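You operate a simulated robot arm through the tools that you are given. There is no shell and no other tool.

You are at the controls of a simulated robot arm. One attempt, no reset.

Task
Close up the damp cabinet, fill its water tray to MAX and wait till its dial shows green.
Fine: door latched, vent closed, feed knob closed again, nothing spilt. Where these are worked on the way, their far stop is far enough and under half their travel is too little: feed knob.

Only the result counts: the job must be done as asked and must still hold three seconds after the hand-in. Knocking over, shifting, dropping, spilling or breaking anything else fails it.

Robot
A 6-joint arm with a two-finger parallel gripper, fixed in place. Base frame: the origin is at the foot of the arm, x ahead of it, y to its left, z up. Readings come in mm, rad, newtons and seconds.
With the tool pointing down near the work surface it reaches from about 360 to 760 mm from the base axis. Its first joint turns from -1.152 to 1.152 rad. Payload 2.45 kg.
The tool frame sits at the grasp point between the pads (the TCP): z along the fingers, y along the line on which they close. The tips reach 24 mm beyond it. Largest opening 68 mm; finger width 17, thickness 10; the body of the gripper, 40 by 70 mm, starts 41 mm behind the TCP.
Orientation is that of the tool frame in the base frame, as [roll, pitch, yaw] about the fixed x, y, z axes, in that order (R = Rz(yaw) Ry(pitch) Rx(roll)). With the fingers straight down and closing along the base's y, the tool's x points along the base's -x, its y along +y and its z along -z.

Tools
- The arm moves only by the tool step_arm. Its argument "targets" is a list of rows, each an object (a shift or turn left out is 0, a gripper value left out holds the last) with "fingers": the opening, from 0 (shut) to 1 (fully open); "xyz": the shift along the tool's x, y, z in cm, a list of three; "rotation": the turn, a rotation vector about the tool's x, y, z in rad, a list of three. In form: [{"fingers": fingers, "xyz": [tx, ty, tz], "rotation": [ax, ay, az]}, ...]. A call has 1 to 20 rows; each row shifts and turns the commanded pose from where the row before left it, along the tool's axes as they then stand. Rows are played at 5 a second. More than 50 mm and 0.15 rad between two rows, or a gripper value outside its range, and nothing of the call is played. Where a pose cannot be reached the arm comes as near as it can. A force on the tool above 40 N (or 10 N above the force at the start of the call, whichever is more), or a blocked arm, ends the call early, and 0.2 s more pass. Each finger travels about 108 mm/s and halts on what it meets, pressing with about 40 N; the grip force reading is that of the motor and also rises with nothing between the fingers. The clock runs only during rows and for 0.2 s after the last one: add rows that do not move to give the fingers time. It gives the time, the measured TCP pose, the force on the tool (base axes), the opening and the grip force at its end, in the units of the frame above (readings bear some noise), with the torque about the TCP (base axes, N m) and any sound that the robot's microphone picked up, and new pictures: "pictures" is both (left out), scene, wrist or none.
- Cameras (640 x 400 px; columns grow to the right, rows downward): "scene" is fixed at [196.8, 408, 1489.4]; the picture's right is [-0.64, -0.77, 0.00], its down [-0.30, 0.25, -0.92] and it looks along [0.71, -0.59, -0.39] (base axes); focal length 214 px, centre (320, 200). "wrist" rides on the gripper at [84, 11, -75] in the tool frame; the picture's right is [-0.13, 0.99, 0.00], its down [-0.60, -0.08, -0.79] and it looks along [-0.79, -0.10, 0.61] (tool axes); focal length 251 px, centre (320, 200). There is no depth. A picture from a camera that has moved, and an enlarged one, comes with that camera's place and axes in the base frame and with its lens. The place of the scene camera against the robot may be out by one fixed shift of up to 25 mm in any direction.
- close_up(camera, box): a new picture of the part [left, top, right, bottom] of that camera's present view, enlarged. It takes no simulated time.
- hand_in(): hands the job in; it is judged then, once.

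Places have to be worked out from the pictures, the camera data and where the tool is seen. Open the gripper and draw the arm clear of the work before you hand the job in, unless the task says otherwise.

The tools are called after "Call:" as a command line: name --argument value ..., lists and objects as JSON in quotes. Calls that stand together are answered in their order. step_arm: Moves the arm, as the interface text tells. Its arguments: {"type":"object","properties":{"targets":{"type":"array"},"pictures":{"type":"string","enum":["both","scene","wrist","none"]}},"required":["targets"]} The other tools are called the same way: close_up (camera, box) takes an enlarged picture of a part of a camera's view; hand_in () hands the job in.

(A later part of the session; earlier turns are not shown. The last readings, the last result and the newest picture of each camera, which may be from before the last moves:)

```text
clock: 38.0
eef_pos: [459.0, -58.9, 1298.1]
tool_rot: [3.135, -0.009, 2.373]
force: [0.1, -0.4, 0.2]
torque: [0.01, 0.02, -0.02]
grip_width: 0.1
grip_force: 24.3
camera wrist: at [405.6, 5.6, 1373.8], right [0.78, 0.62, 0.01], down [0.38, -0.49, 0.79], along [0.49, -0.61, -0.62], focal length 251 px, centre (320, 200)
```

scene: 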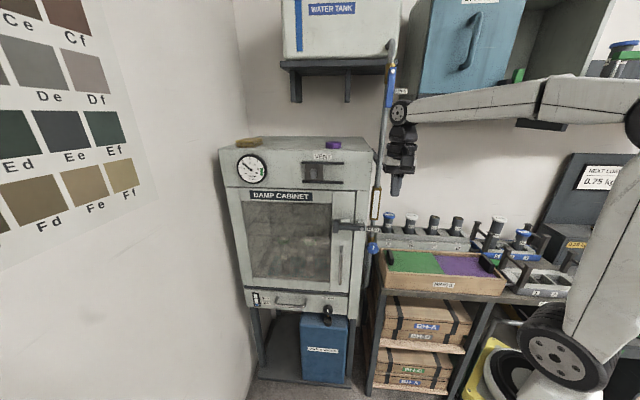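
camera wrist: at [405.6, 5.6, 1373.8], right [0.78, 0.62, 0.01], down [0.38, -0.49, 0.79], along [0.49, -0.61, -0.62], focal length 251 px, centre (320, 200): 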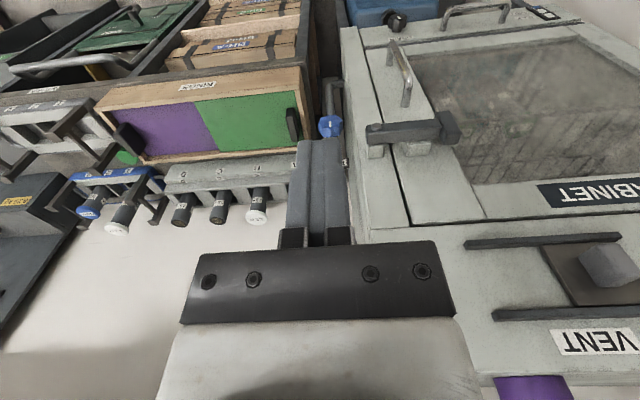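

From here the wrist camera clearly shows the gap between the RINGS box and the cabinet with the blue knob inside. I'll zoom in for precise measurement.

Call:
close_up --camera "wrist" --box '[270, 60, 390, 160]'

Call:
close_up --camera "wrist" --box '[300, 100, 360, 150]'

Call:
close_up --camera "wrist" --box '[480, 0, 580, 60]'

```text
4.00 times, centred on (330, 110) of wrist
camera zoom: at [405.6, 5.6, 1373.8], right [0.78, 0.62, 0.01], down [0.38, -0.49, 0.79], along [0.49, -0.61, -0.62], focal length 1006 px, centre (280, 560)
```

zoom: 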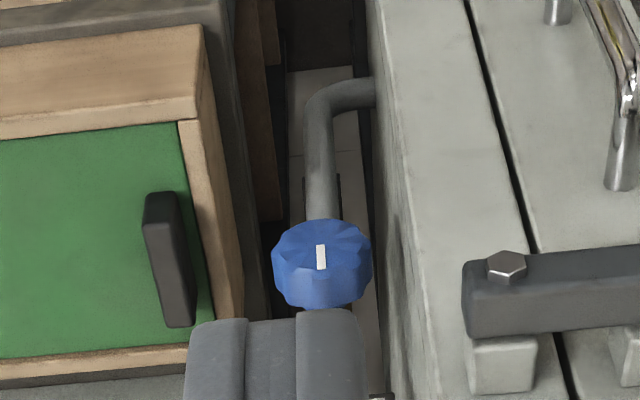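

```text
8.00 times, centred on (330, 125) of wrist
camera zoom: at [405.6, 5.6, 1373.8], right [0.78, 0.62, 0.01], down [0.38, -0.49, 0.79], along [0.49, -0.61, -0.62], focal length 2012 px, centre (240, 800)
```

zoom: 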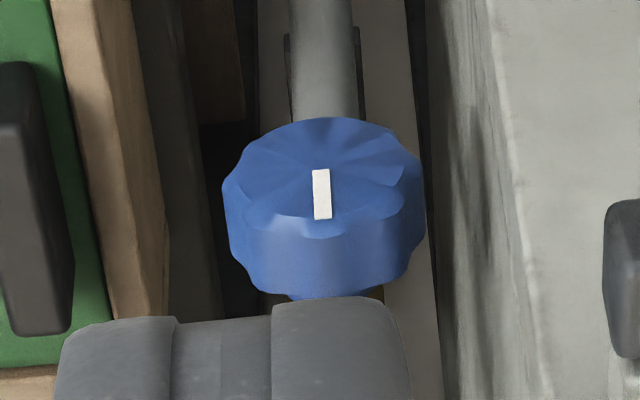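

```text
6.40 times, centred on (530, 30) of wrist
camera zoom: at [405.6, 5.6, 1373.8], right [0.78, 0.62, 0.01], down [0.38, -0.49, 0.79], along [0.49, -0.61, -0.62], focal length 1609 px, centre (-1024, 1288)
```

zoom: 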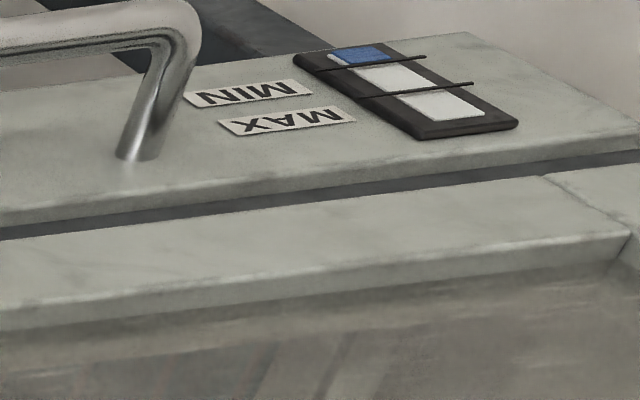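

Careful re-measurement puts the knob axis at s≈270, z≈960, with its face at n≈-573. The cabinet side is at s=311, and the box (s<219, top z≈900) is clear. The roll limit means I should keep the camera at the lower right, so I'll roll -30° first and then pitch to horizontal while going down.

Call:
step_arm --targets '[{"rotation": [0, 0, -0.131]}, {"rotation": [0, 0, -0.131]}, {"rotation": [0, 0, -0.131]}, {"rotation": [0, 0, -0.1306]}, {"xyz": [0, 0, 2.82], "rotation": [0.0654, -0.1134, 0]}, {"xyz": [0.319, 0.184, 2.796], "rotation": [0.0654, -0.1134, 0]}, {"xyz": [0.632, 0.365, 2.724], "rotation": [0.0654, -0.1134, 0]}, {"xyz": [0.935, 0.54, 2.605], "rotation": [0.0654, -0.1134, 0]}, {"xyz": [1.221, 0.705, 2.442], "rotation": [0.0654, -0.1134, 0]}, {"xyz": [1.487, 0.858, 2.237], "rotation": [0.0654, -0.1134, 0]}, {}]'

```text
clock: 40.4
eef_pos: [457.8, -58.1, 1127.4]
tool_rot: [-2.692, 0.658, 3.051]
force: [-0.2, 0.1, 0.0]
torque: [0.02, -0.02, 0.01]
grip_width: 0.0
grip_force: 23.2
camera wrist: at [357.4, -6.1, 1126.4], right [0.45, 0.86, -0.26], down [0.05, 0.27, 0.96], along [0.89, -0.44, 0.08], focal length 251 px, centre (320, 200)
```

scene: 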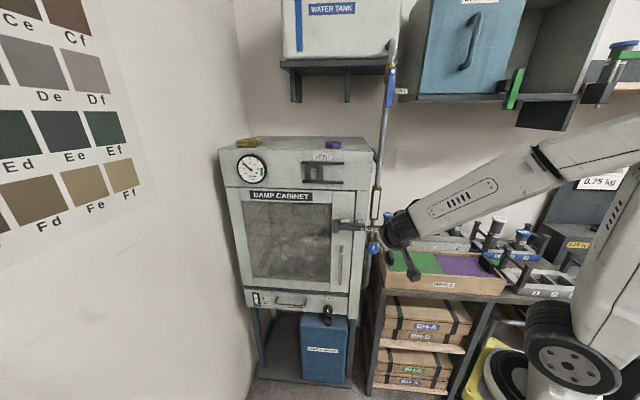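
wrist: 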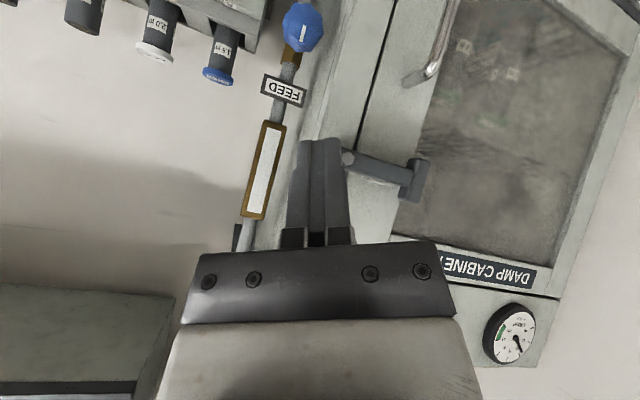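

There's no reach problem so far, and both the knob and the dial are in view. I'll finish the pitch to horizontal and the descent to z≈960.

Call:
step_arm --targets '[{"xyz": [1.727, 0.997, 1.994], "rotation": [0.0654, -0.1134, 0]}, {"xyz": [1.938, 1.119, 1.717], "rotation": [0.0654, -0.1134, 0]}, {"xyz": [2.115, 1.221, 1.41], "rotation": [0.0654, -0.1134, 0]}, {"xyz": [2.256, 1.303, 1.079], "rotation": [0.0654, -0.1134, 0]}, {"xyz": [2.359, 1.362, 0.73], "rotation": [0.0654, -0.1134, 0]}, {"xyz": [2.421, 1.398, 0.368], "rotation": [0.0654, -0.1134, 0]}, {}]'

Call:
close_up --camera "scene" --box '[300, 180, 480, 330]'

```text
clock: 42.0
eef_pos: [461.4, -55.7, 959.6]
tool_rot: [-1.582, 1.055, -2.348]
force: [0.1, 0.3, -0.2]
torque: [-0.03, -0.01, -0.01]
grip_width: 0.3
grip_force: 23.5
out of reach, approached as far as the arm can: row 2
camera wrist: at [385.9, -26.4, 881.1], right [0.64, 0.67, -0.38], down [-0.41, 0.71, 0.57], along [0.65, -0.21, 0.73], focal length 251 px, centre (320, 200)
```

scene: 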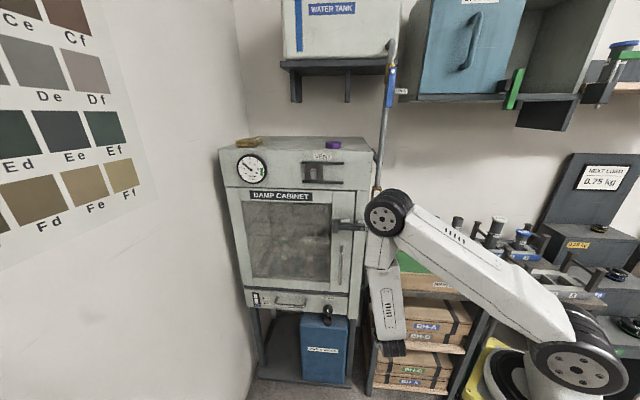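
wrist: 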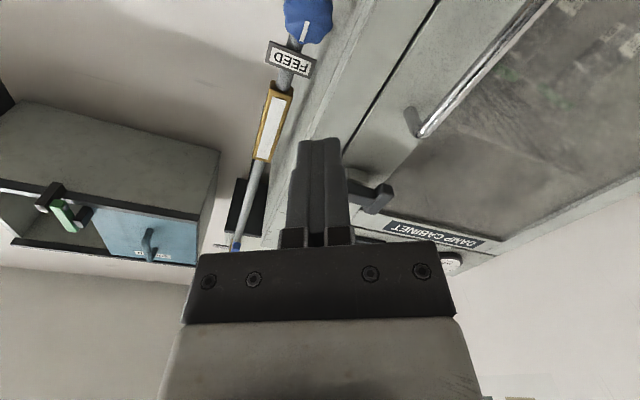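

```text
2.67 times, centred on (390, 255) of scene
camera zoom: at [196.8, 408.0, 1489.4], right [-0.64, -0.77, 0.0], down [-0.3, 0.25, -0.92], along [0.71, -0.59, -0.39], focal length 572 px, centre (133, 53)
```

zoom: 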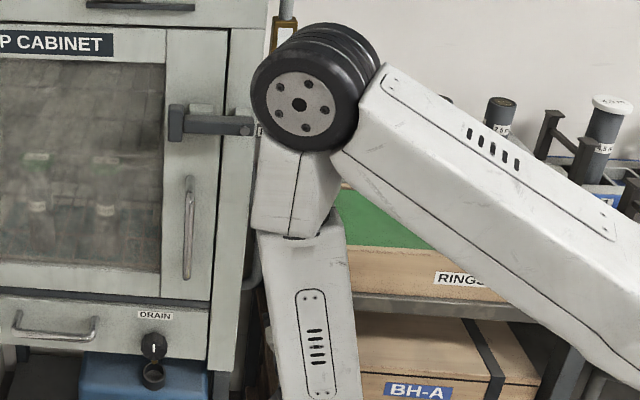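

The arm folded into an elbow-high posture but the TCP is where I want it, at s≈280, z≈960 with the camera at lower right. I'll open the fingers to about 57 mm and move toward the knob, stopping short of it to check alignment.

Call:
step_arm --targets '[{"fingers": 0.83, "xyz": [0.18, -0.3, 2.5]}, {"xyz": [0.18, -0.3, 2.5]}, {"xyz": [0.17, -0.3, 2.5]}, {"xyz": [0, 0, 2.5]}, {}]'

Call:
close_up --camera "scene" --box '[300, 180, 480, 330]'

Call:
close_up --camera "wrist" --box '[200, 0, 440, 200]'

```text
clock: 43.2
eef_pos: [526.0, -134.1, 959.0]
tool_rot: [-1.587, 1.053, -2.35]
force: [0.6, -0.1, -1.0]
torque: [0.02, 0.01, -0.02]
grip_width: 56.4
grip_force: 0.1
camera wrist: at [449.3, -104.1, 880.5], right [0.64, 0.67, -0.38], down [-0.41, 0.71, 0.57], along [0.65, -0.21, 0.73], focal length 251 px, centre (320, 200)
```

scene: 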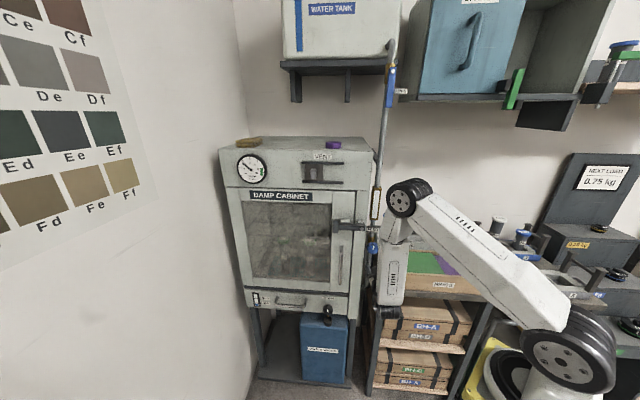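
wrist: 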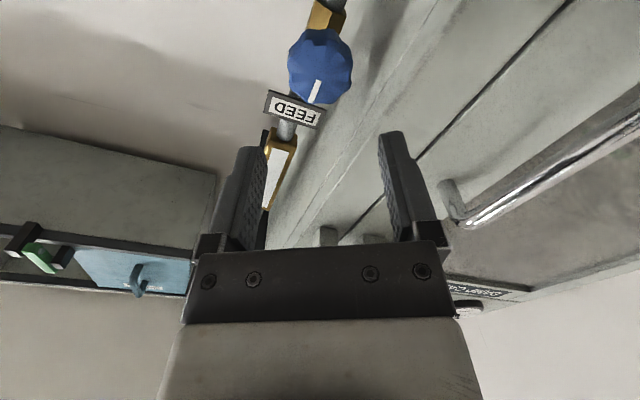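

```text
2.67 times, centred on (390, 255) of scene
camera zoom: at [196.8, 408.0, 1489.4], right [-0.64, -0.77, 0.0], down [-0.3, 0.25, -0.92], along [0.71, -0.59, -0.39], focal length 572 px, centre (133, 53)
```

zoom: 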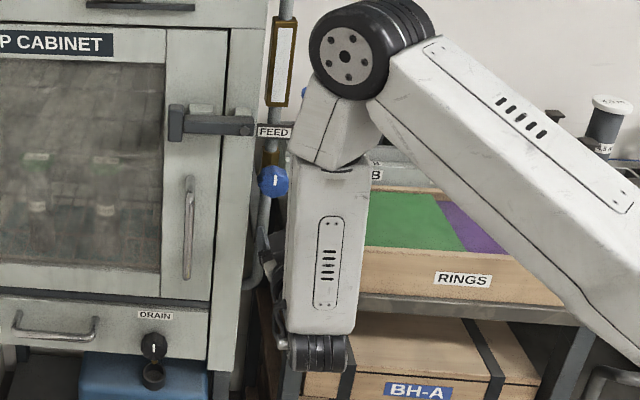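

```text
2.00 times, centred on (320, 100) of wrist
camera zoom: at [449.3, -104.1, 880.5], right [0.64, 0.67, -0.38], down [-0.41, 0.71, 0.57], along [0.65, -0.21, 0.73], focal length 503 px, centre (320, 400)
```

zoom: 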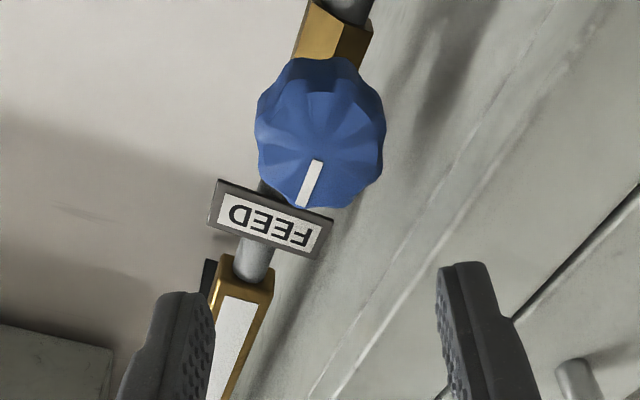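

The knob's face centre works out at s≈270, z≈962, n≈-574, and the TCP is within 3 mm of that axis. I'll correct for that, advance 5 cm and check again.

Call:
step_arm --targets '[{"xyz": [-0.31, -0.06, 2.0]}, {"xyz": [0, 0, 2.0]}, {"xyz": [0, 0, 1.5]}, {}]'

Call:
close_up --camera "scene" --box '[320, 180, 440, 330]'

Call:
close_up --camera "wrist" --box '[200, 0, 440, 200]'

```text
clock: 44.2
eef_pos: [565.4, -170.4, 960.5]
tool_rot: [-1.585, 1.054, -2.352]
force: [-0.3, -0.4, -0.6]
torque: [-0.01, -0.05, 0.01]
grip_width: 56.1
grip_force: 0.0
camera wrist: at [489.6, -141.7, 883.3], right [0.64, 0.67, -0.38], down [-0.41, 0.71, 0.57], along [0.65, -0.21, 0.73], focal length 251 px, centre (320, 200)
```

scene: 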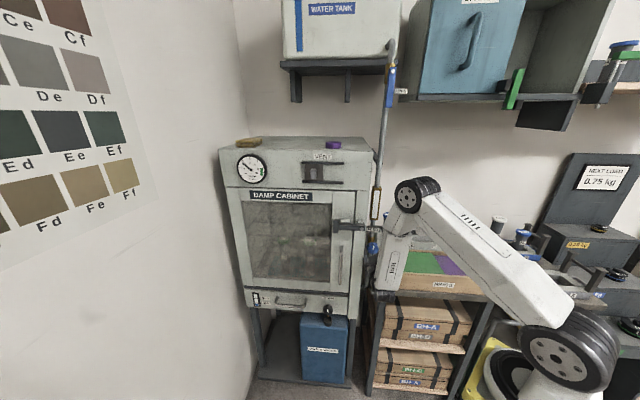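
wrist: 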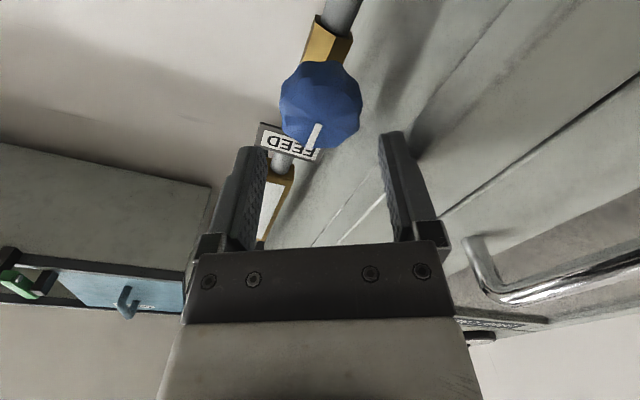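

```text
2.67 times, centred on (380, 255) of scene
camera zoom: at [196.8, 408.0, 1489.4], right [-0.64, -0.77, 0.0], down [-0.3, 0.25, -0.92], along [0.71, -0.59, -0.39], focal length 572 px, centre (160, 53)
```

zoom: 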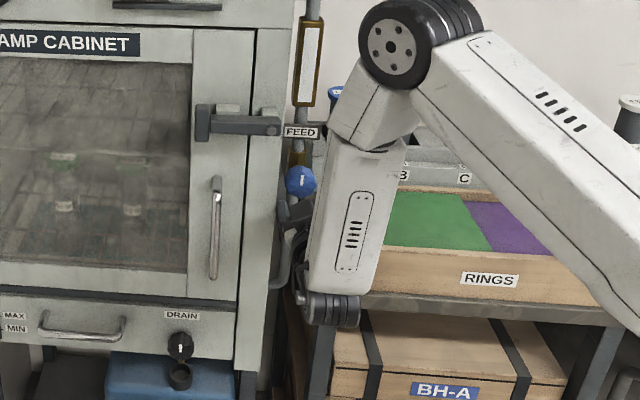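

```text
2.00 times, centred on (320, 100) of wrist
camera zoom: at [489.6, -141.7, 883.3], right [0.64, 0.67, -0.38], down [-0.41, 0.71, 0.57], along [0.65, -0.21, 0.73], focal length 503 px, centre (320, 400)
```

zoom: 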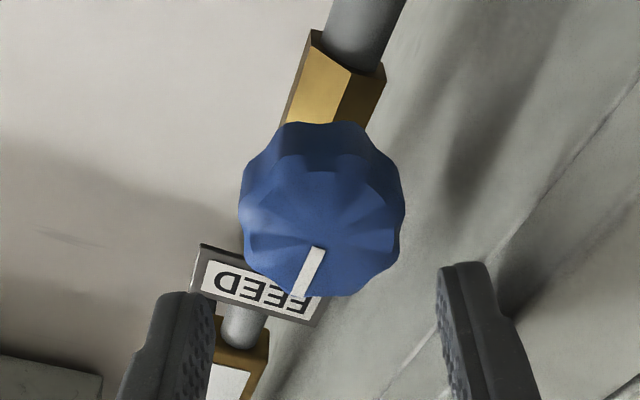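

The knob is centred between the fingers. I'll advance 4 cm so the pads overlap it by about 15 mm.

Call:
step_arm --targets '[{"xyz": [0, 0, 1.4]}, {"xyz": [0, 0, 1.4]}, {"xyz": [0, 0, 1.2]}, {}]'

Call:
close_up --camera "wrist" --box '[200, 0, 440, 200]'

Call:
close_up --camera "scene" --box '[350, 220, 400, 280]'

```text
clock: 45.2
eef_pos: [595.8, -198.8, 960.8]
tool_rot: [-1.587, 1.055, -2.352]
force: [-1.6, -1.4, 0.1]
torque: [-0.01, 0.02, 0.03]
grip_width: 55.4
grip_force: 0.0
camera wrist: at [518.3, -169.2, 882.7], right [0.64, 0.67, -0.38], down [-0.41, 0.71, 0.57], along [0.65, -0.21, 0.73], focal length 251 px, centre (320, 200)
```

scene: 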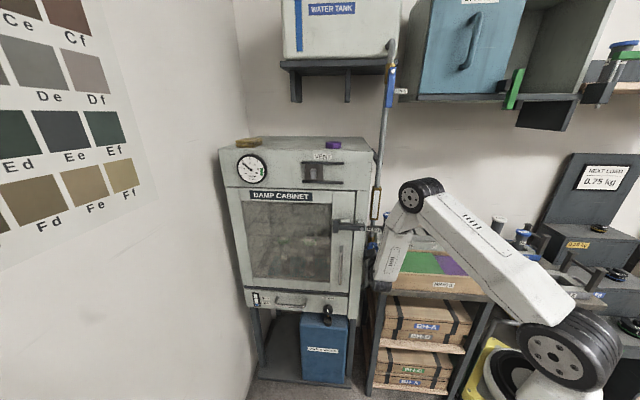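
wrist: 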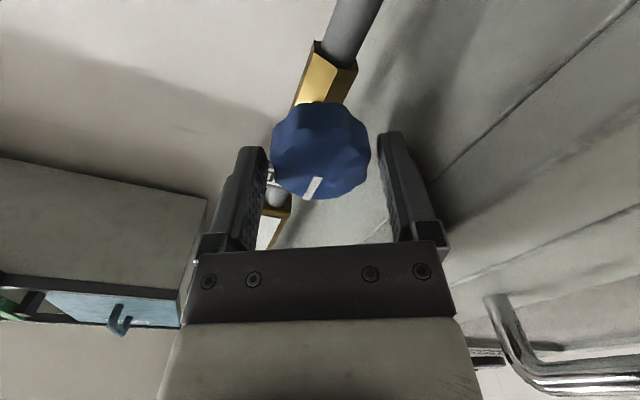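

```text
2.00 times, centred on (320, 100) of wrist
camera zoom: at [518.3, -169.2, 882.7], right [0.64, 0.67, -0.38], down [-0.41, 0.71, 0.57], along [0.65, -0.21, 0.73], focal length 503 px, centre (320, 400)
```

zoom: 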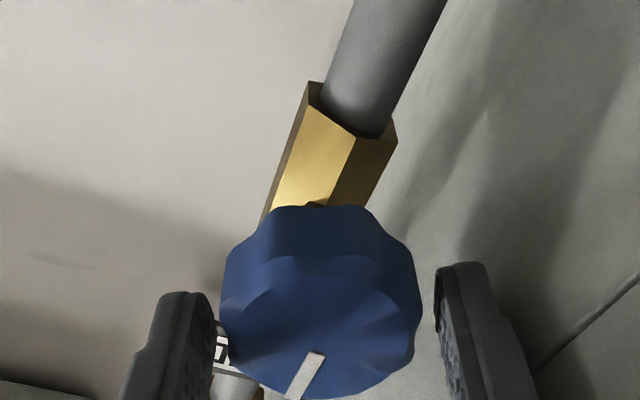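

```text
6.67 times, centred on (375, 250) of scene
camera zoom: at [196.8, 408.0, 1489.5], right [-0.64, -0.77, 0.0], down [-0.3, 0.25, -0.92], along [0.71, -0.59, -0.39], focal length 1430 px, centre (-47, -133)
```

zoom: 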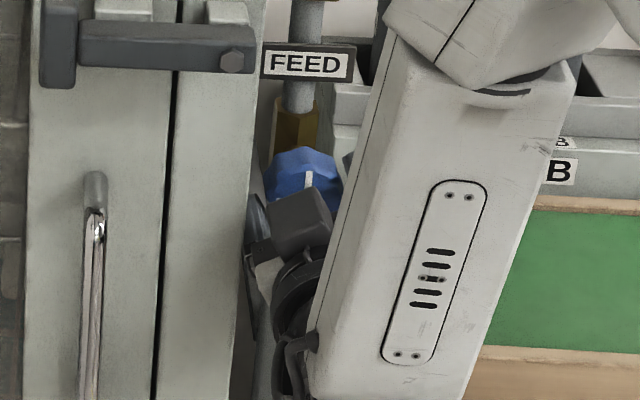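

The pads straddle the knob. I'll close the fingers on it.

Call:
step_arm --targets '[{"fingers": 0.75}, {"fingers": 0.65}, {"fingers": 0.4}, {}, {}]'

Call:
close_up --camera "wrist" --box '[200, 50, 440, 250]'

```text
clock: 46.4
eef_pos: [594.6, -198.7, 961.0]
tool_rot: [-1.585, 1.054, -2.351]
force: [3.2, 2.1, -1.6]
torque: [-0.15, -0.12, -0.36]
grip_width: 47.2
grip_force: 44.8
camera wrist: at [518.6, -169.0, 883.0], right [0.64, 0.67, -0.38], down [-0.41, 0.71, 0.57], along [0.65, -0.21, 0.73], focal length 251 px, centre (320, 200)
```

scene: 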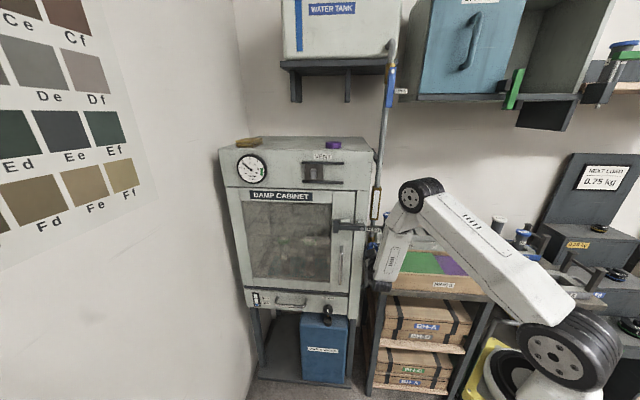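
wrist: 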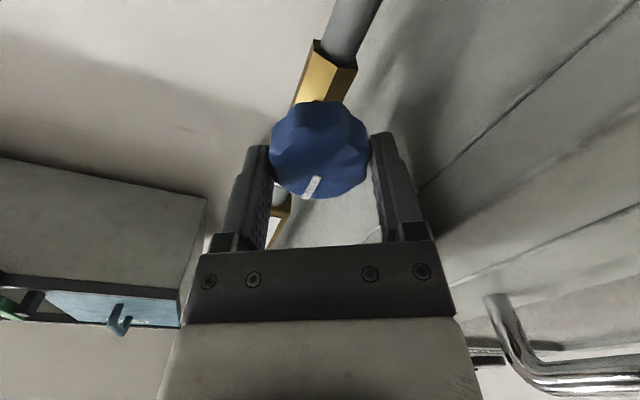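

```text
2.00 times, centred on (320, 150) of wrist
camera zoom: at [518.6, -169.0, 883.0], right [0.64, 0.67, -0.38], down [-0.41, 0.71, 0.57], along [0.65, -0.21, 0.73], focal length 503 px, centre (320, 300)
```

zoom: 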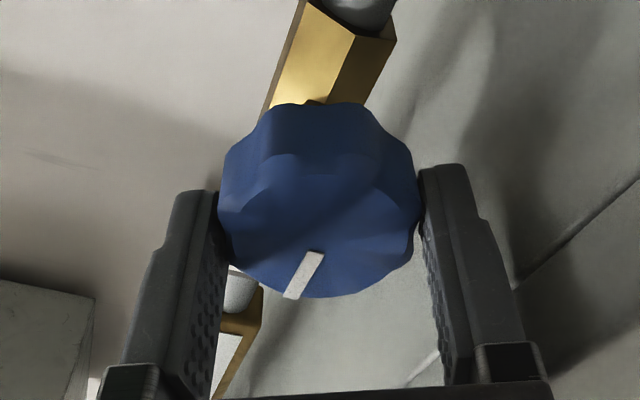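

The knob is gripped at 47 mm. I'll test a small counter-clockwise turn (viewed from the front) and read the torque to learn which way it opens.

Call:
step_arm --targets '[{"rotation": [0, 0, -0.06]}, {"rotation": [0, 0, -0.06]}, {}]'

Call:
close_up --camera "wrist" --box '[200, 50, 440, 250]'

```text
clock: 47.2
eef_pos: [594.0, -197.6, 960.6]
tool_rot: [-1.583, 0.934, -2.349]
force: [6.1, 2.7, -3.7]
torque: [0.13, 0.11, -0.97]
grip_width: 47.3
grip_force: 44.8
camera wrist: at [512.2, -175.5, 887.4], right [0.6, 0.63, -0.49], down [-0.36, 0.76, 0.54], along [0.71, -0.15, 0.69], focal length 251 px, centre (320, 200)
```

scene: 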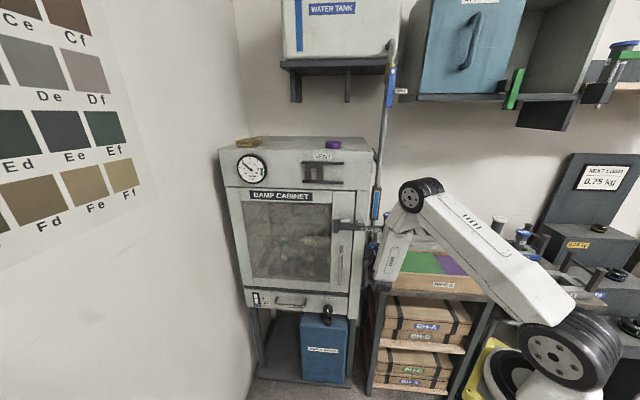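
wrist: 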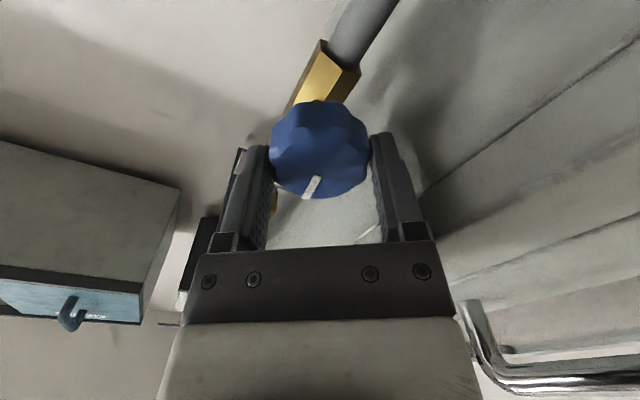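

```text
2.00 times, centred on (320, 150) of wrist
camera zoom: at [512.2, -175.5, 887.4], right [0.6, 0.63, -0.49], down [-0.36, 0.76, 0.54], along [0.71, -0.15, 0.69], focal length 503 px, centre (320, 300)
```

zoom: 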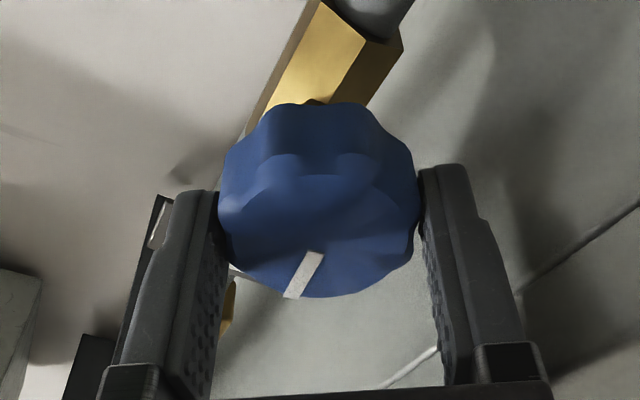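

The knob turned with the hand at low torque, and the sight glass on the pipe appears to have turned blue. I'll check the sight glass and the gauge.

Call:
close_up --camera "scene" --box '[355, 175, 395, 225]'

Call:
close_up --camera "scene" --box '[240, 280, 290, 320]'

Call:
close_up --camera "scene" --box '[235, 145, 275, 185]'

```text
8.00 times, centred on (375, 200) of scene
camera zoom: at [197.1, 408.1, 1489.4], right [-0.64, -0.77, 0.0], down [-0.3, 0.25, -0.92], along [0.71, -0.59, -0.39], focal length 1716 px, centre (-120, 200)
```

zoom: 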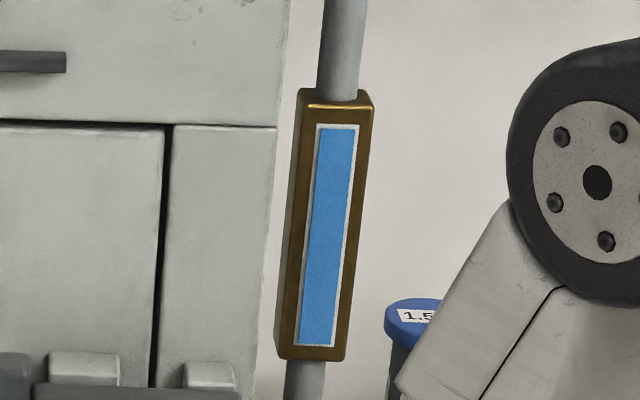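

```text
10.00 times, centred on (265, 300) of scene
camera zoom: at [197.1, 408.1, 1489.4], right [-0.64, -0.77, 0.0], down [-0.3, 0.25, -0.92], along [0.71, -0.59, -0.39], focal length 2145 px, centre (870, -800)
```

zoom: 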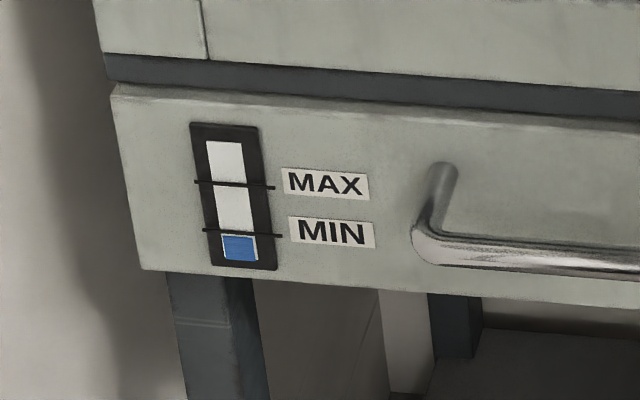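

```text
10.00 times, centred on (255, 165) of scene
camera zoom: at [197.1, 408.1, 1489.4], right [-0.64, -0.77, 0.0], down [-0.3, 0.25, -0.92], along [0.71, -0.59, -0.39], focal length 2145 px, centre (970, 550)
```

zoom: 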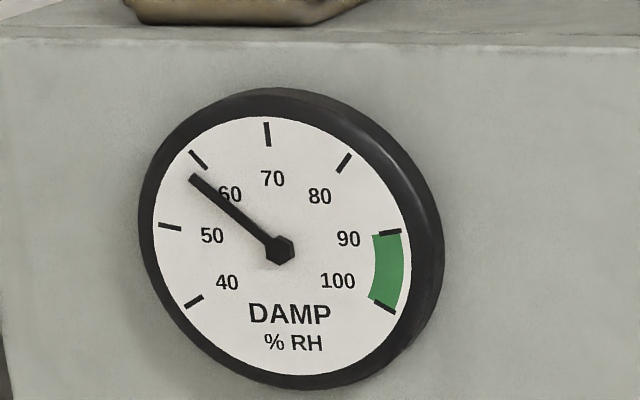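

Water flows and counter-clockwise opens the valve. I'll keep opening in steps while watching the torque and the gauge.

Call:
step_arm --targets '[{"rotation": [0, 0, -0.13]}, {"rotation": [0, 0, -0.13]}, {"rotation": [0, 0, -0.13]}, {"rotation": [0, 0, -0.13]}, {"rotation": [0, 0, -0.13]}]'

Call:
close_up --camera "scene" --box '[240, 280, 290, 320]'

Call:
close_up --camera "wrist" --box '[200, 50, 440, 250]'

```text
clock: 48.4
eef_pos: [594.6, -197.5, 961.9]
tool_rot: [-1.58, 0.281, -2.34]
force: [9.9, 5.8, -8.2]
torque: [-0.11, -0.1, -0.8]
grip_width: 47.2
grip_force: 44.8
camera wrist: at [487.2, -201.7, 927.1], right [0.27, 0.29, -0.92], down [-0.18, 0.95, 0.25], along [0.95, 0.1, 0.31], focal length 251 px, centre (320, 200)
```

scene: 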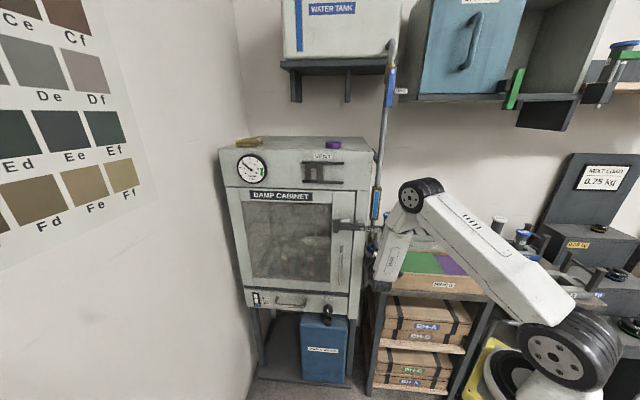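
wrist: 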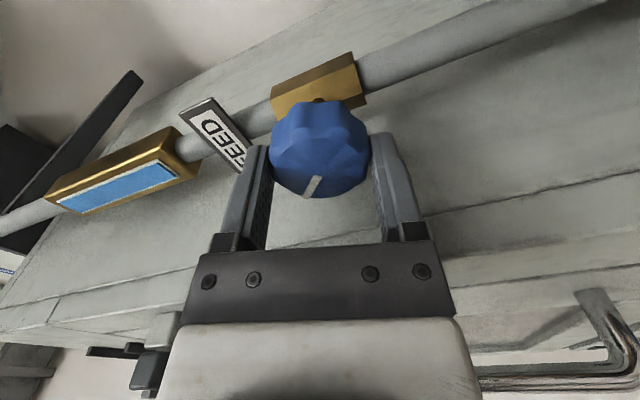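

```text
10.00 times, centred on (265, 300) of scene
camera zoom: at [197.2, 408.1, 1489.4], right [-0.64, -0.77, 0.0], down [-0.3, 0.25, -0.92], along [0.71, -0.59, -0.39], focal length 2145 px, centre (870, -800)
```

zoom: 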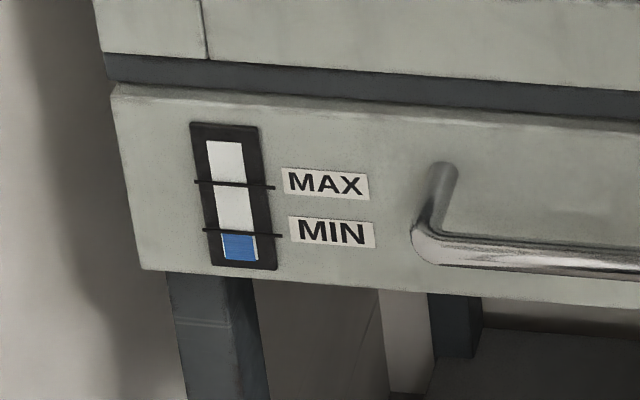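

```text
2.00 times, centred on (320, 150) of wrist
camera zoom: at [487.2, -201.7, 927.1], right [0.27, 0.29, -0.92], down [-0.18, 0.95, 0.25], along [0.95, 0.1, 0.31], focal length 503 px, centre (320, 300)
```

zoom: 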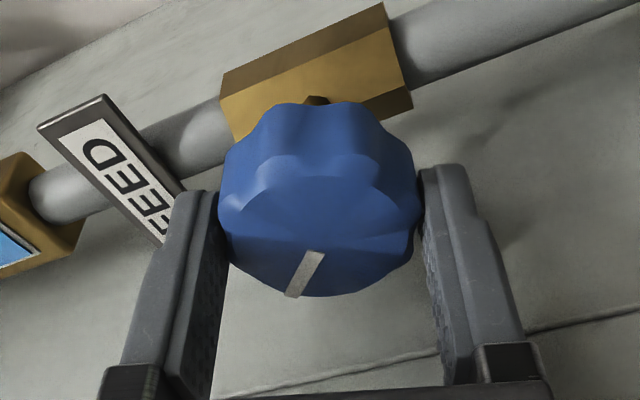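

The turn is about 44° and there's no slip, but sideways force has grown to 14 N because the hand isn't exactly on the knob's axis. I'll shift slightly with the force and keep opening.

Call:
step_arm --targets '[{"xyz": [-0.07, 0.12, 0], "rotation": [0, 0, -0.13]}, {"rotation": [0, 0, -0.13]}, {"rotation": [0, 0, -0.13]}, {"rotation": [0, 0, -0.13]}]'

Call:
close_up --camera "scene" --box '[240, 280, 290, 320]'

Call:
close_up --camera "wrist" --box '[200, 50, 440, 250]'

```text
clock: 49.4
eef_pos: [595.0, -198.2, 960.6]
tool_rot: [-1.578, -0.237, -2.34]
force: [-1.4, 1.7, -2.2]
torque: [0.18, -0.45, -0.2]
grip_width: 46.0
grip_force: 44.9
camera wrist: at [483.0, -206.0, 969.5], right [-0.08, -0.07, -0.99], down [-0.15, 0.99, -0.06], along [0.99, 0.14, -0.09], focal length 251 px, centre (320, 200)
```

scene: 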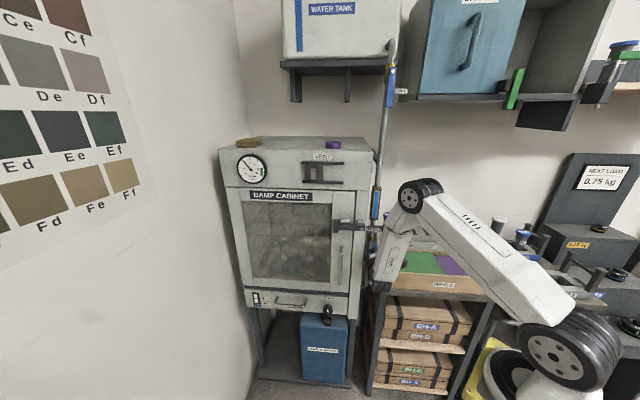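
wrist: 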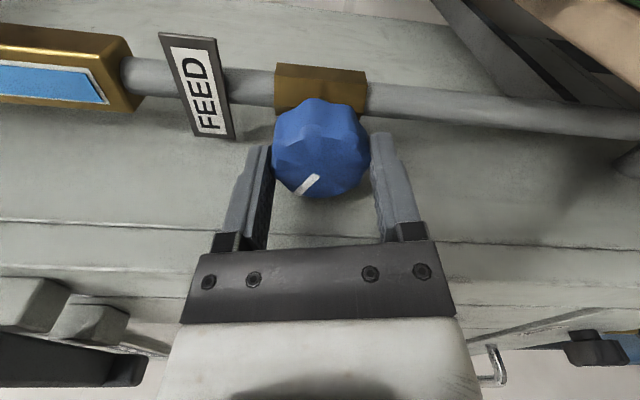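

```text
10.00 times, centred on (265, 300) of scene
camera zoom: at [196.8, 408.0, 1489.4], right [-0.64, -0.77, 0.0], down [-0.3, 0.25, -0.92], along [0.71, -0.59, -0.39], focal length 2145 px, centre (870, -800)
```

zoom: 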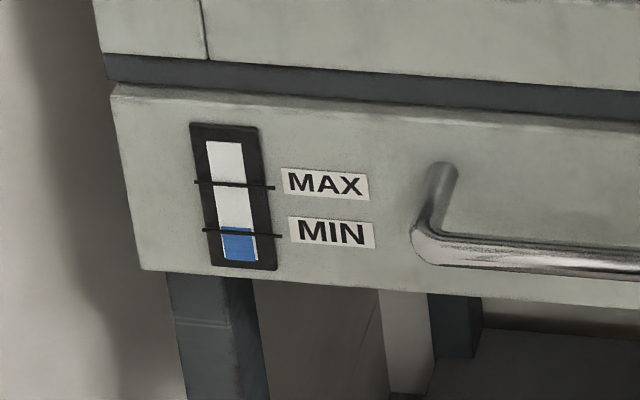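

```text
2.00 times, centred on (320, 150) of wrist
camera zoom: at [483.0, -206.0, 969.5], right [-0.08, -0.07, -0.99], down [-0.15, 0.99, -0.06], along [0.99, 0.14, -0.09], focal length 503 px, centre (320, 300)
```

zoom: 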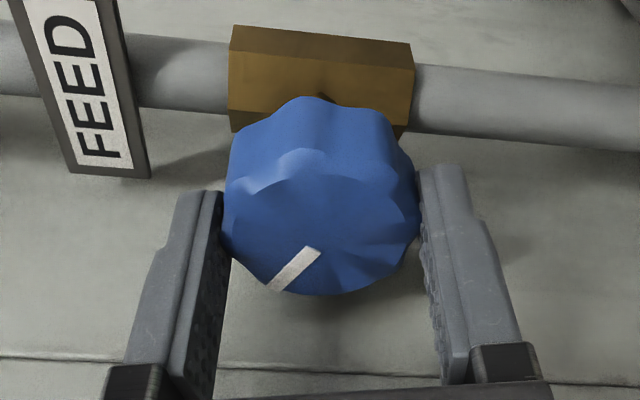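

The pointer now lags the fingers and there's 0.4 N·m of axial torque, so the knob has reached its far stop, about 55–60° open. The level has just passed MIN. I'll ease the torque a little and let it fill for about a second to measure the rate.

Call:
step_arm --targets '[{"rotation": [0, 0, 0.03]}, {}, {}, {}]' --pictures "wrist"

Call:
close_up --camera "scene" --box '[240, 280, 290, 320]'

```text
clock: 50.4
eef_pos: [595.3, -197.0, 959.3]
tool_rot: [-1.578, -0.206, -2.339]
force: [-6.9, 3.6, -1.2]
torque: [-0.26, -0.25, -0.58]
grip_width: 46.1
grip_force: 44.7
camera wrist: at [482.8, -206.2, 966.8], right [-0.06, -0.05, -1.0], down [-0.15, 0.99, -0.04], along [0.99, 0.15, -0.07], focal length 251 px, centre (320, 200)
```

wrist: 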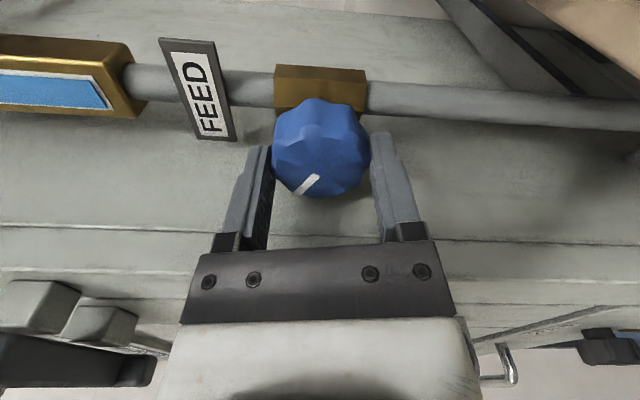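

```text
10.00 times, centred on (265, 300) of scene
camera zoom: at [196.7, 408.1, 1489.4], right [-0.64, -0.77, 0.0], down [-0.3, 0.25, -0.92], along [0.71, -0.59, -0.39], focal length 2145 px, centre (870, -800)
```

zoom: 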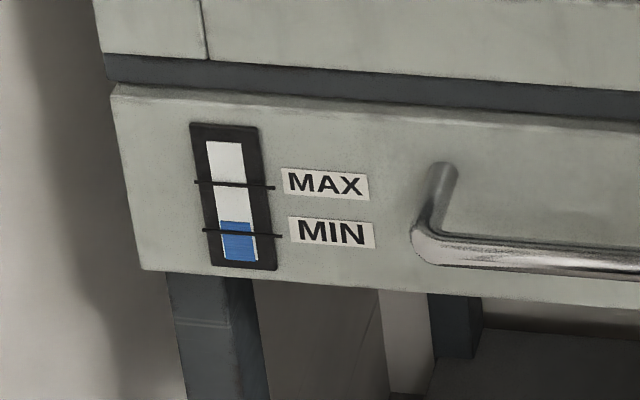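

The level rises about 6 px/s, so there are roughly 6 s left to MAX. While it fills I'll confirm that this really is the far stop by turning slightly further and checking torque and slip.

Call:
step_arm --targets '[{"rotation": [0, 0, -0.08]}, {"rotation": [0, 0, -0.08]}]' --pictures "wrist"

Call:
close_up --camera "wrist" --box '[200, 50, 440, 250]'

Call:
close_up --camera "scene" --box '[240, 280, 290, 320]'

```text
clock: 51.0
eef_pos: [595.5, -197.0, 959.3]
tool_rot: [-1.581, -0.364, -2.335]
force: [-6.5, 7.6, -5.7]
torque: [1.28, -1.1, -0.46]
grip_width: 46.4
grip_force: 45.0
camera wrist: at [484.7, -204.4, 979.9], right [-0.17, -0.16, -0.97], down [-0.16, 0.98, -0.14], along [0.97, 0.13, -0.19], focal length 251 px, centre (320, 200)
```

wrist: 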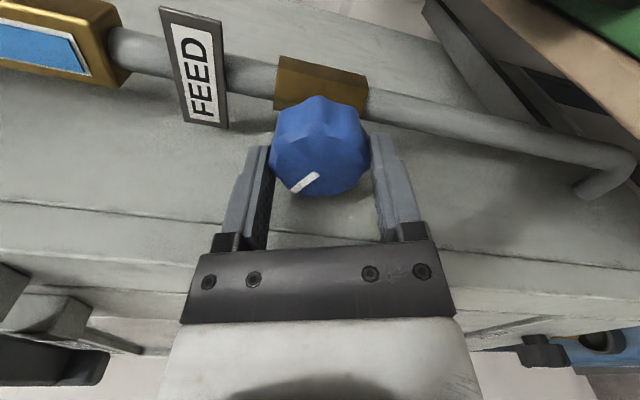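

```text
2.00 times, centred on (320, 150) of wrist
camera zoom: at [484.7, -204.4, 979.9], right [-0.17, -0.16, -0.97], down [-0.16, 0.98, -0.14], along [0.97, 0.13, -0.19], focal length 503 px, centre (320, 300)
```

zoom: 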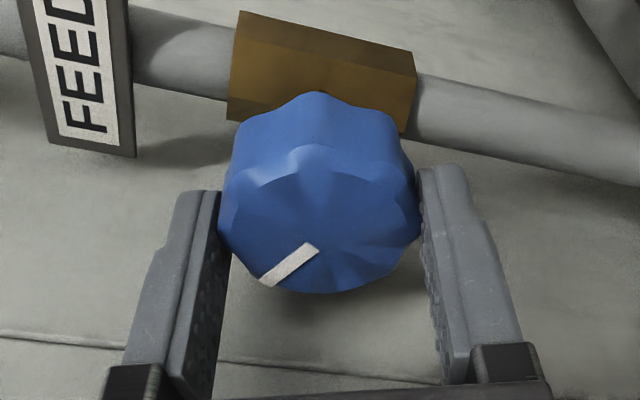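

```text
10.00 times, centred on (265, 300) of scene
camera zoom: at [196.7, 408.2, 1489.4], right [-0.64, -0.77, 0.0], down [-0.3, 0.25, -0.92], along [0.71, -0.59, -0.39], focal length 2145 px, centre (870, -800)
```

zoom: 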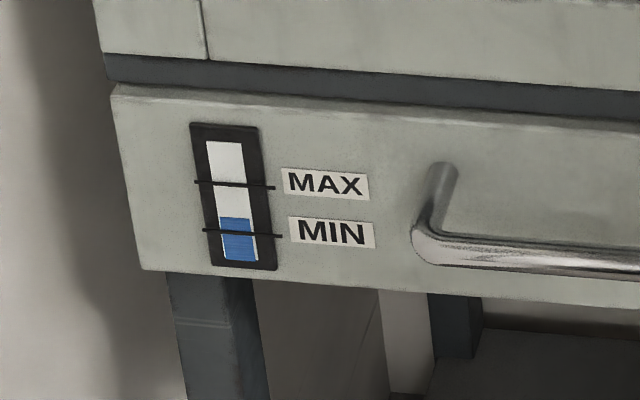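

Axial torque went to 1.7 N·m with slip, so the far stop is confirmed. I'll relax the twist and let the tray fill for about 3 s.

Call:
step_arm --targets '[{"rotation": [0, 0, 0.06]}, {}, {}, {}, {}, {}, {}, {}, {}, {}, {}, {}, {}]' --pictures "none"

Call:
close_up --camera "scene" --box '[240, 280, 290, 320]'

```text
clock: 53.8
eef_pos: [594.9, -196.7, 958.3]
tool_rot: [-1.58, -0.308, -2.333]
force: [-6.2, 15.9, -11.6]
torque: [0.03, 0.04, 0.24]
grip_width: 46.3
grip_force: 45.0
```

```text
10.00 times, centred on (265, 300) of scene
camera zoom: at [196.9, 408.4, 1489.3], right [-0.64, -0.77, 0.0], down [-0.3, 0.25, -0.92], along [0.71, -0.59, -0.39], focal length 2145 px, centre (870, -800)
```

zoom: 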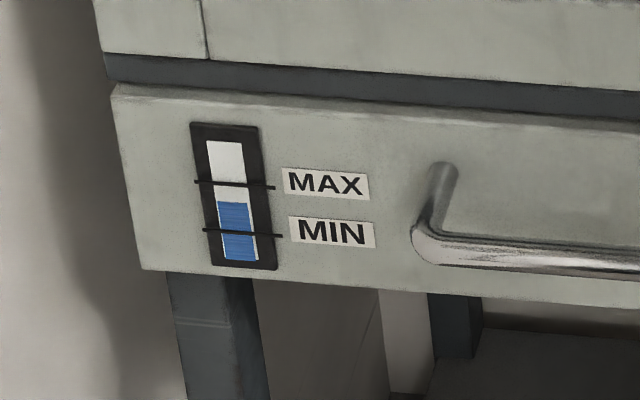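

The level is at y≈201.5 with the MAX line at about 185. I'll ease the sideways load slightly and wait another ~1.2 s.

Call:
step_arm --targets '[{"xyz": [-0.1, 0.09, -0.12]}, {}, {}, {}, {}]' --pictures "none"

Call:
close_up --camera "scene" --box '[250, 290, 275, 310]'

```text
clock: 55.0
eef_pos: [594.9, -198.0, 958.8]
tool_rot: [-1.575, -0.305, -2.34]
force: [3.1, -2.5, -3.8]
torque: [0.13, 0.04, -0.12]
grip_width: 46.4
grip_force: 45.0
```

```text
16.00 times, centred on (262, 300) of scene
camera zoom: at [197.0, 407.9, 1489.5], right [-0.64, -0.77, 0.0], down [-0.3, 0.25, -0.92], along [0.71, -0.59, -0.39], focal length 3432 px, centre (1240, -1400)
```

zoom: 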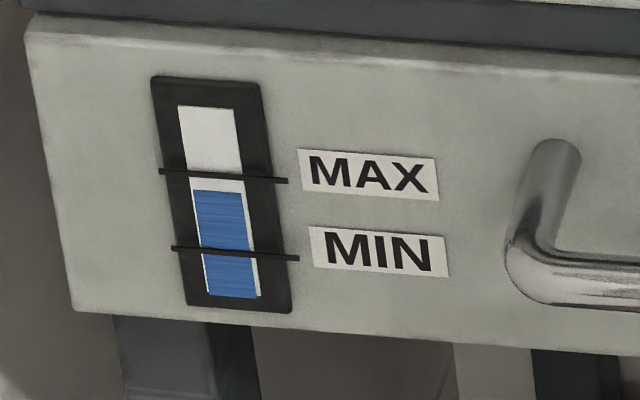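

In the enlarged view the level is about 15 px below the MAX line. I'll start closing: turn back about 33° clockwise and check.

Call:
step_arm --targets '[{"rotation": [0, 0, 0.144]}, {"rotation": [0, 0, 0.144]}, {"rotation": [0, 0, 0.144]}, {"rotation": [0, 0, 0.144]}]' --pictures "wrist"

Call:
close_up --camera "scene" --box '[250, 290, 275, 310]'

Call:
close_up --camera "wrist" --box '[200, 50, 440, 250]'

```text
clock: 56.0
eef_pos: [594.3, -196.4, 961.2]
tool_rot: [-1.571, 0.274, -2.34]
force: [2.2, -7.4, 7.3]
torque: [-0.78, -0.71, 0.62]
grip_width: 46.1
grip_force: 45.3
camera wrist: at [487.6, -200.7, 927.3], right [0.27, 0.28, -0.92], down [-0.18, 0.95, 0.24], along [0.95, 0.1, 0.31], focal length 251 px, centre (320, 200)
```

wrist: 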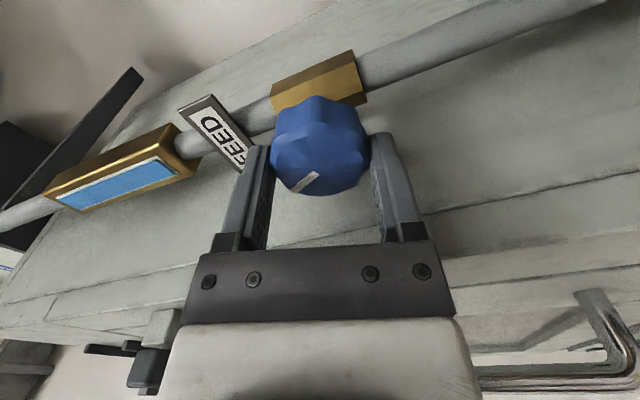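

```text
16.00 times, centred on (262, 300) of scene
camera zoom: at [196.7, 407.9, 1489.5], right [-0.64, -0.77, 0.0], down [-0.3, 0.25, -0.92], along [0.71, -0.59, -0.39], focal length 3432 px, centre (1240, -1400)
```

zoom: 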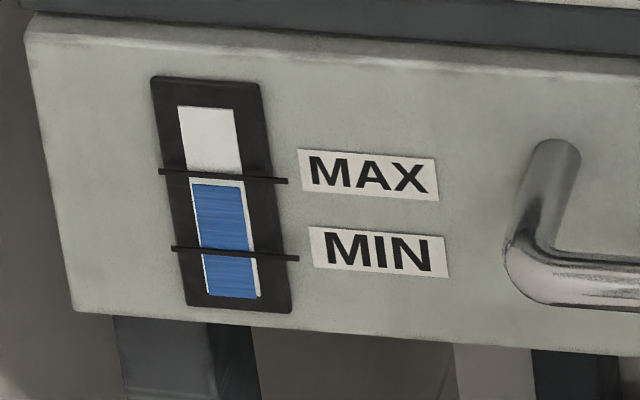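

```text
2.00 times, centred on (320, 150) of wrist
camera zoom: at [487.6, -200.7, 927.3], right [0.27, 0.28, -0.92], down [-0.18, 0.95, 0.24], along [0.95, 0.1, 0.31], focal length 503 px, centre (320, 300)
```

zoom: 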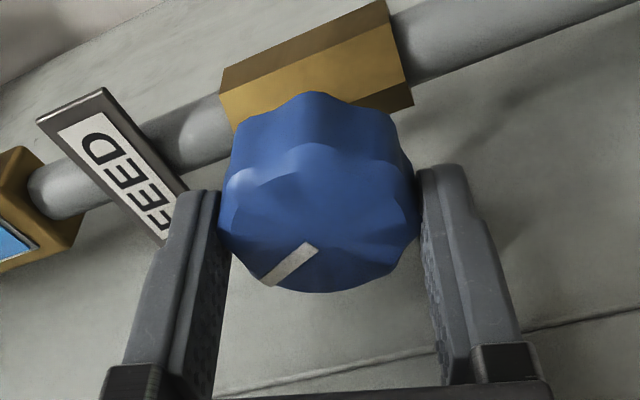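

The knob follows well and is about 25° open. The level is about 9 px below the MAX line and rising more slowly, so I'll wait about a second at this opening.

Call:
step_arm --targets '[{}, {}, {}, {}]' --pictures "none"

Call:
close_up --camera "scene" --box '[250, 290, 275, 310]'

```text
clock: 57.0
eef_pos: [595.3, -197.3, 961.7]
tool_rot: [-1.573, 0.273, -2.34]
force: [6.8, -8.1, 20.0]
torque: [-0.07, -0.05, -0.39]
grip_width: 45.9
grip_force: 45.0
```

```text
16.00 times, centred on (262, 300) of scene
camera zoom: at [196.6, 407.9, 1489.5], right [-0.64, -0.77, 0.0], down [-0.3, 0.25, -0.92], along [0.71, -0.59, -0.39], focal length 3432 px, centre (1240, -1400)
```

zoom: 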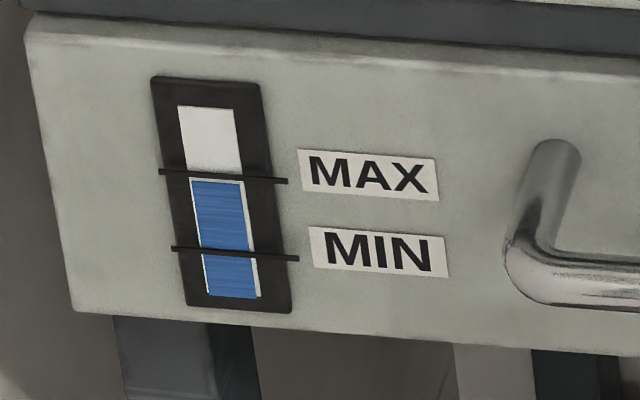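

The level is now about 5 px below the line. I'll relieve the upward side-load and wait a bit over half a second more.

Call:
step_arm --targets '[{"xyz": [-0.05, -0.19, 0.08]}, {}, {}]' --pictures "none"

Call:
close_up --camera "scene" --box '[255, 292, 267, 304]'

```text
clock: 57.8
eef_pos: [596.2, -196.5, 961.0]
tool_rot: [-1.578, 0.268, -2.341]
force: [2.4, -5.2, 8.3]
torque: [-0.95, -0.94, 0.47]
grip_width: 46.2
grip_force: 44.6
```

```text
16.00 times, centred on (261, 298) of scene
camera zoom: at [196.7, 407.9, 1489.5], right [-0.64, -0.77, 0.0], down [-0.3, 0.25, -0.92], along [0.71, -0.59, -0.39], focal length 3432 px, centre (1264, -1368)
```

zoom: 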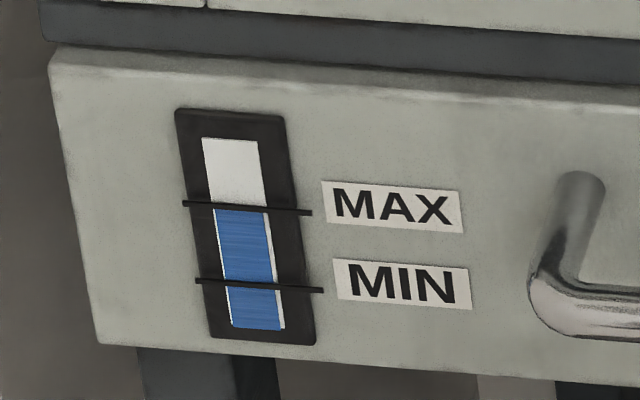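

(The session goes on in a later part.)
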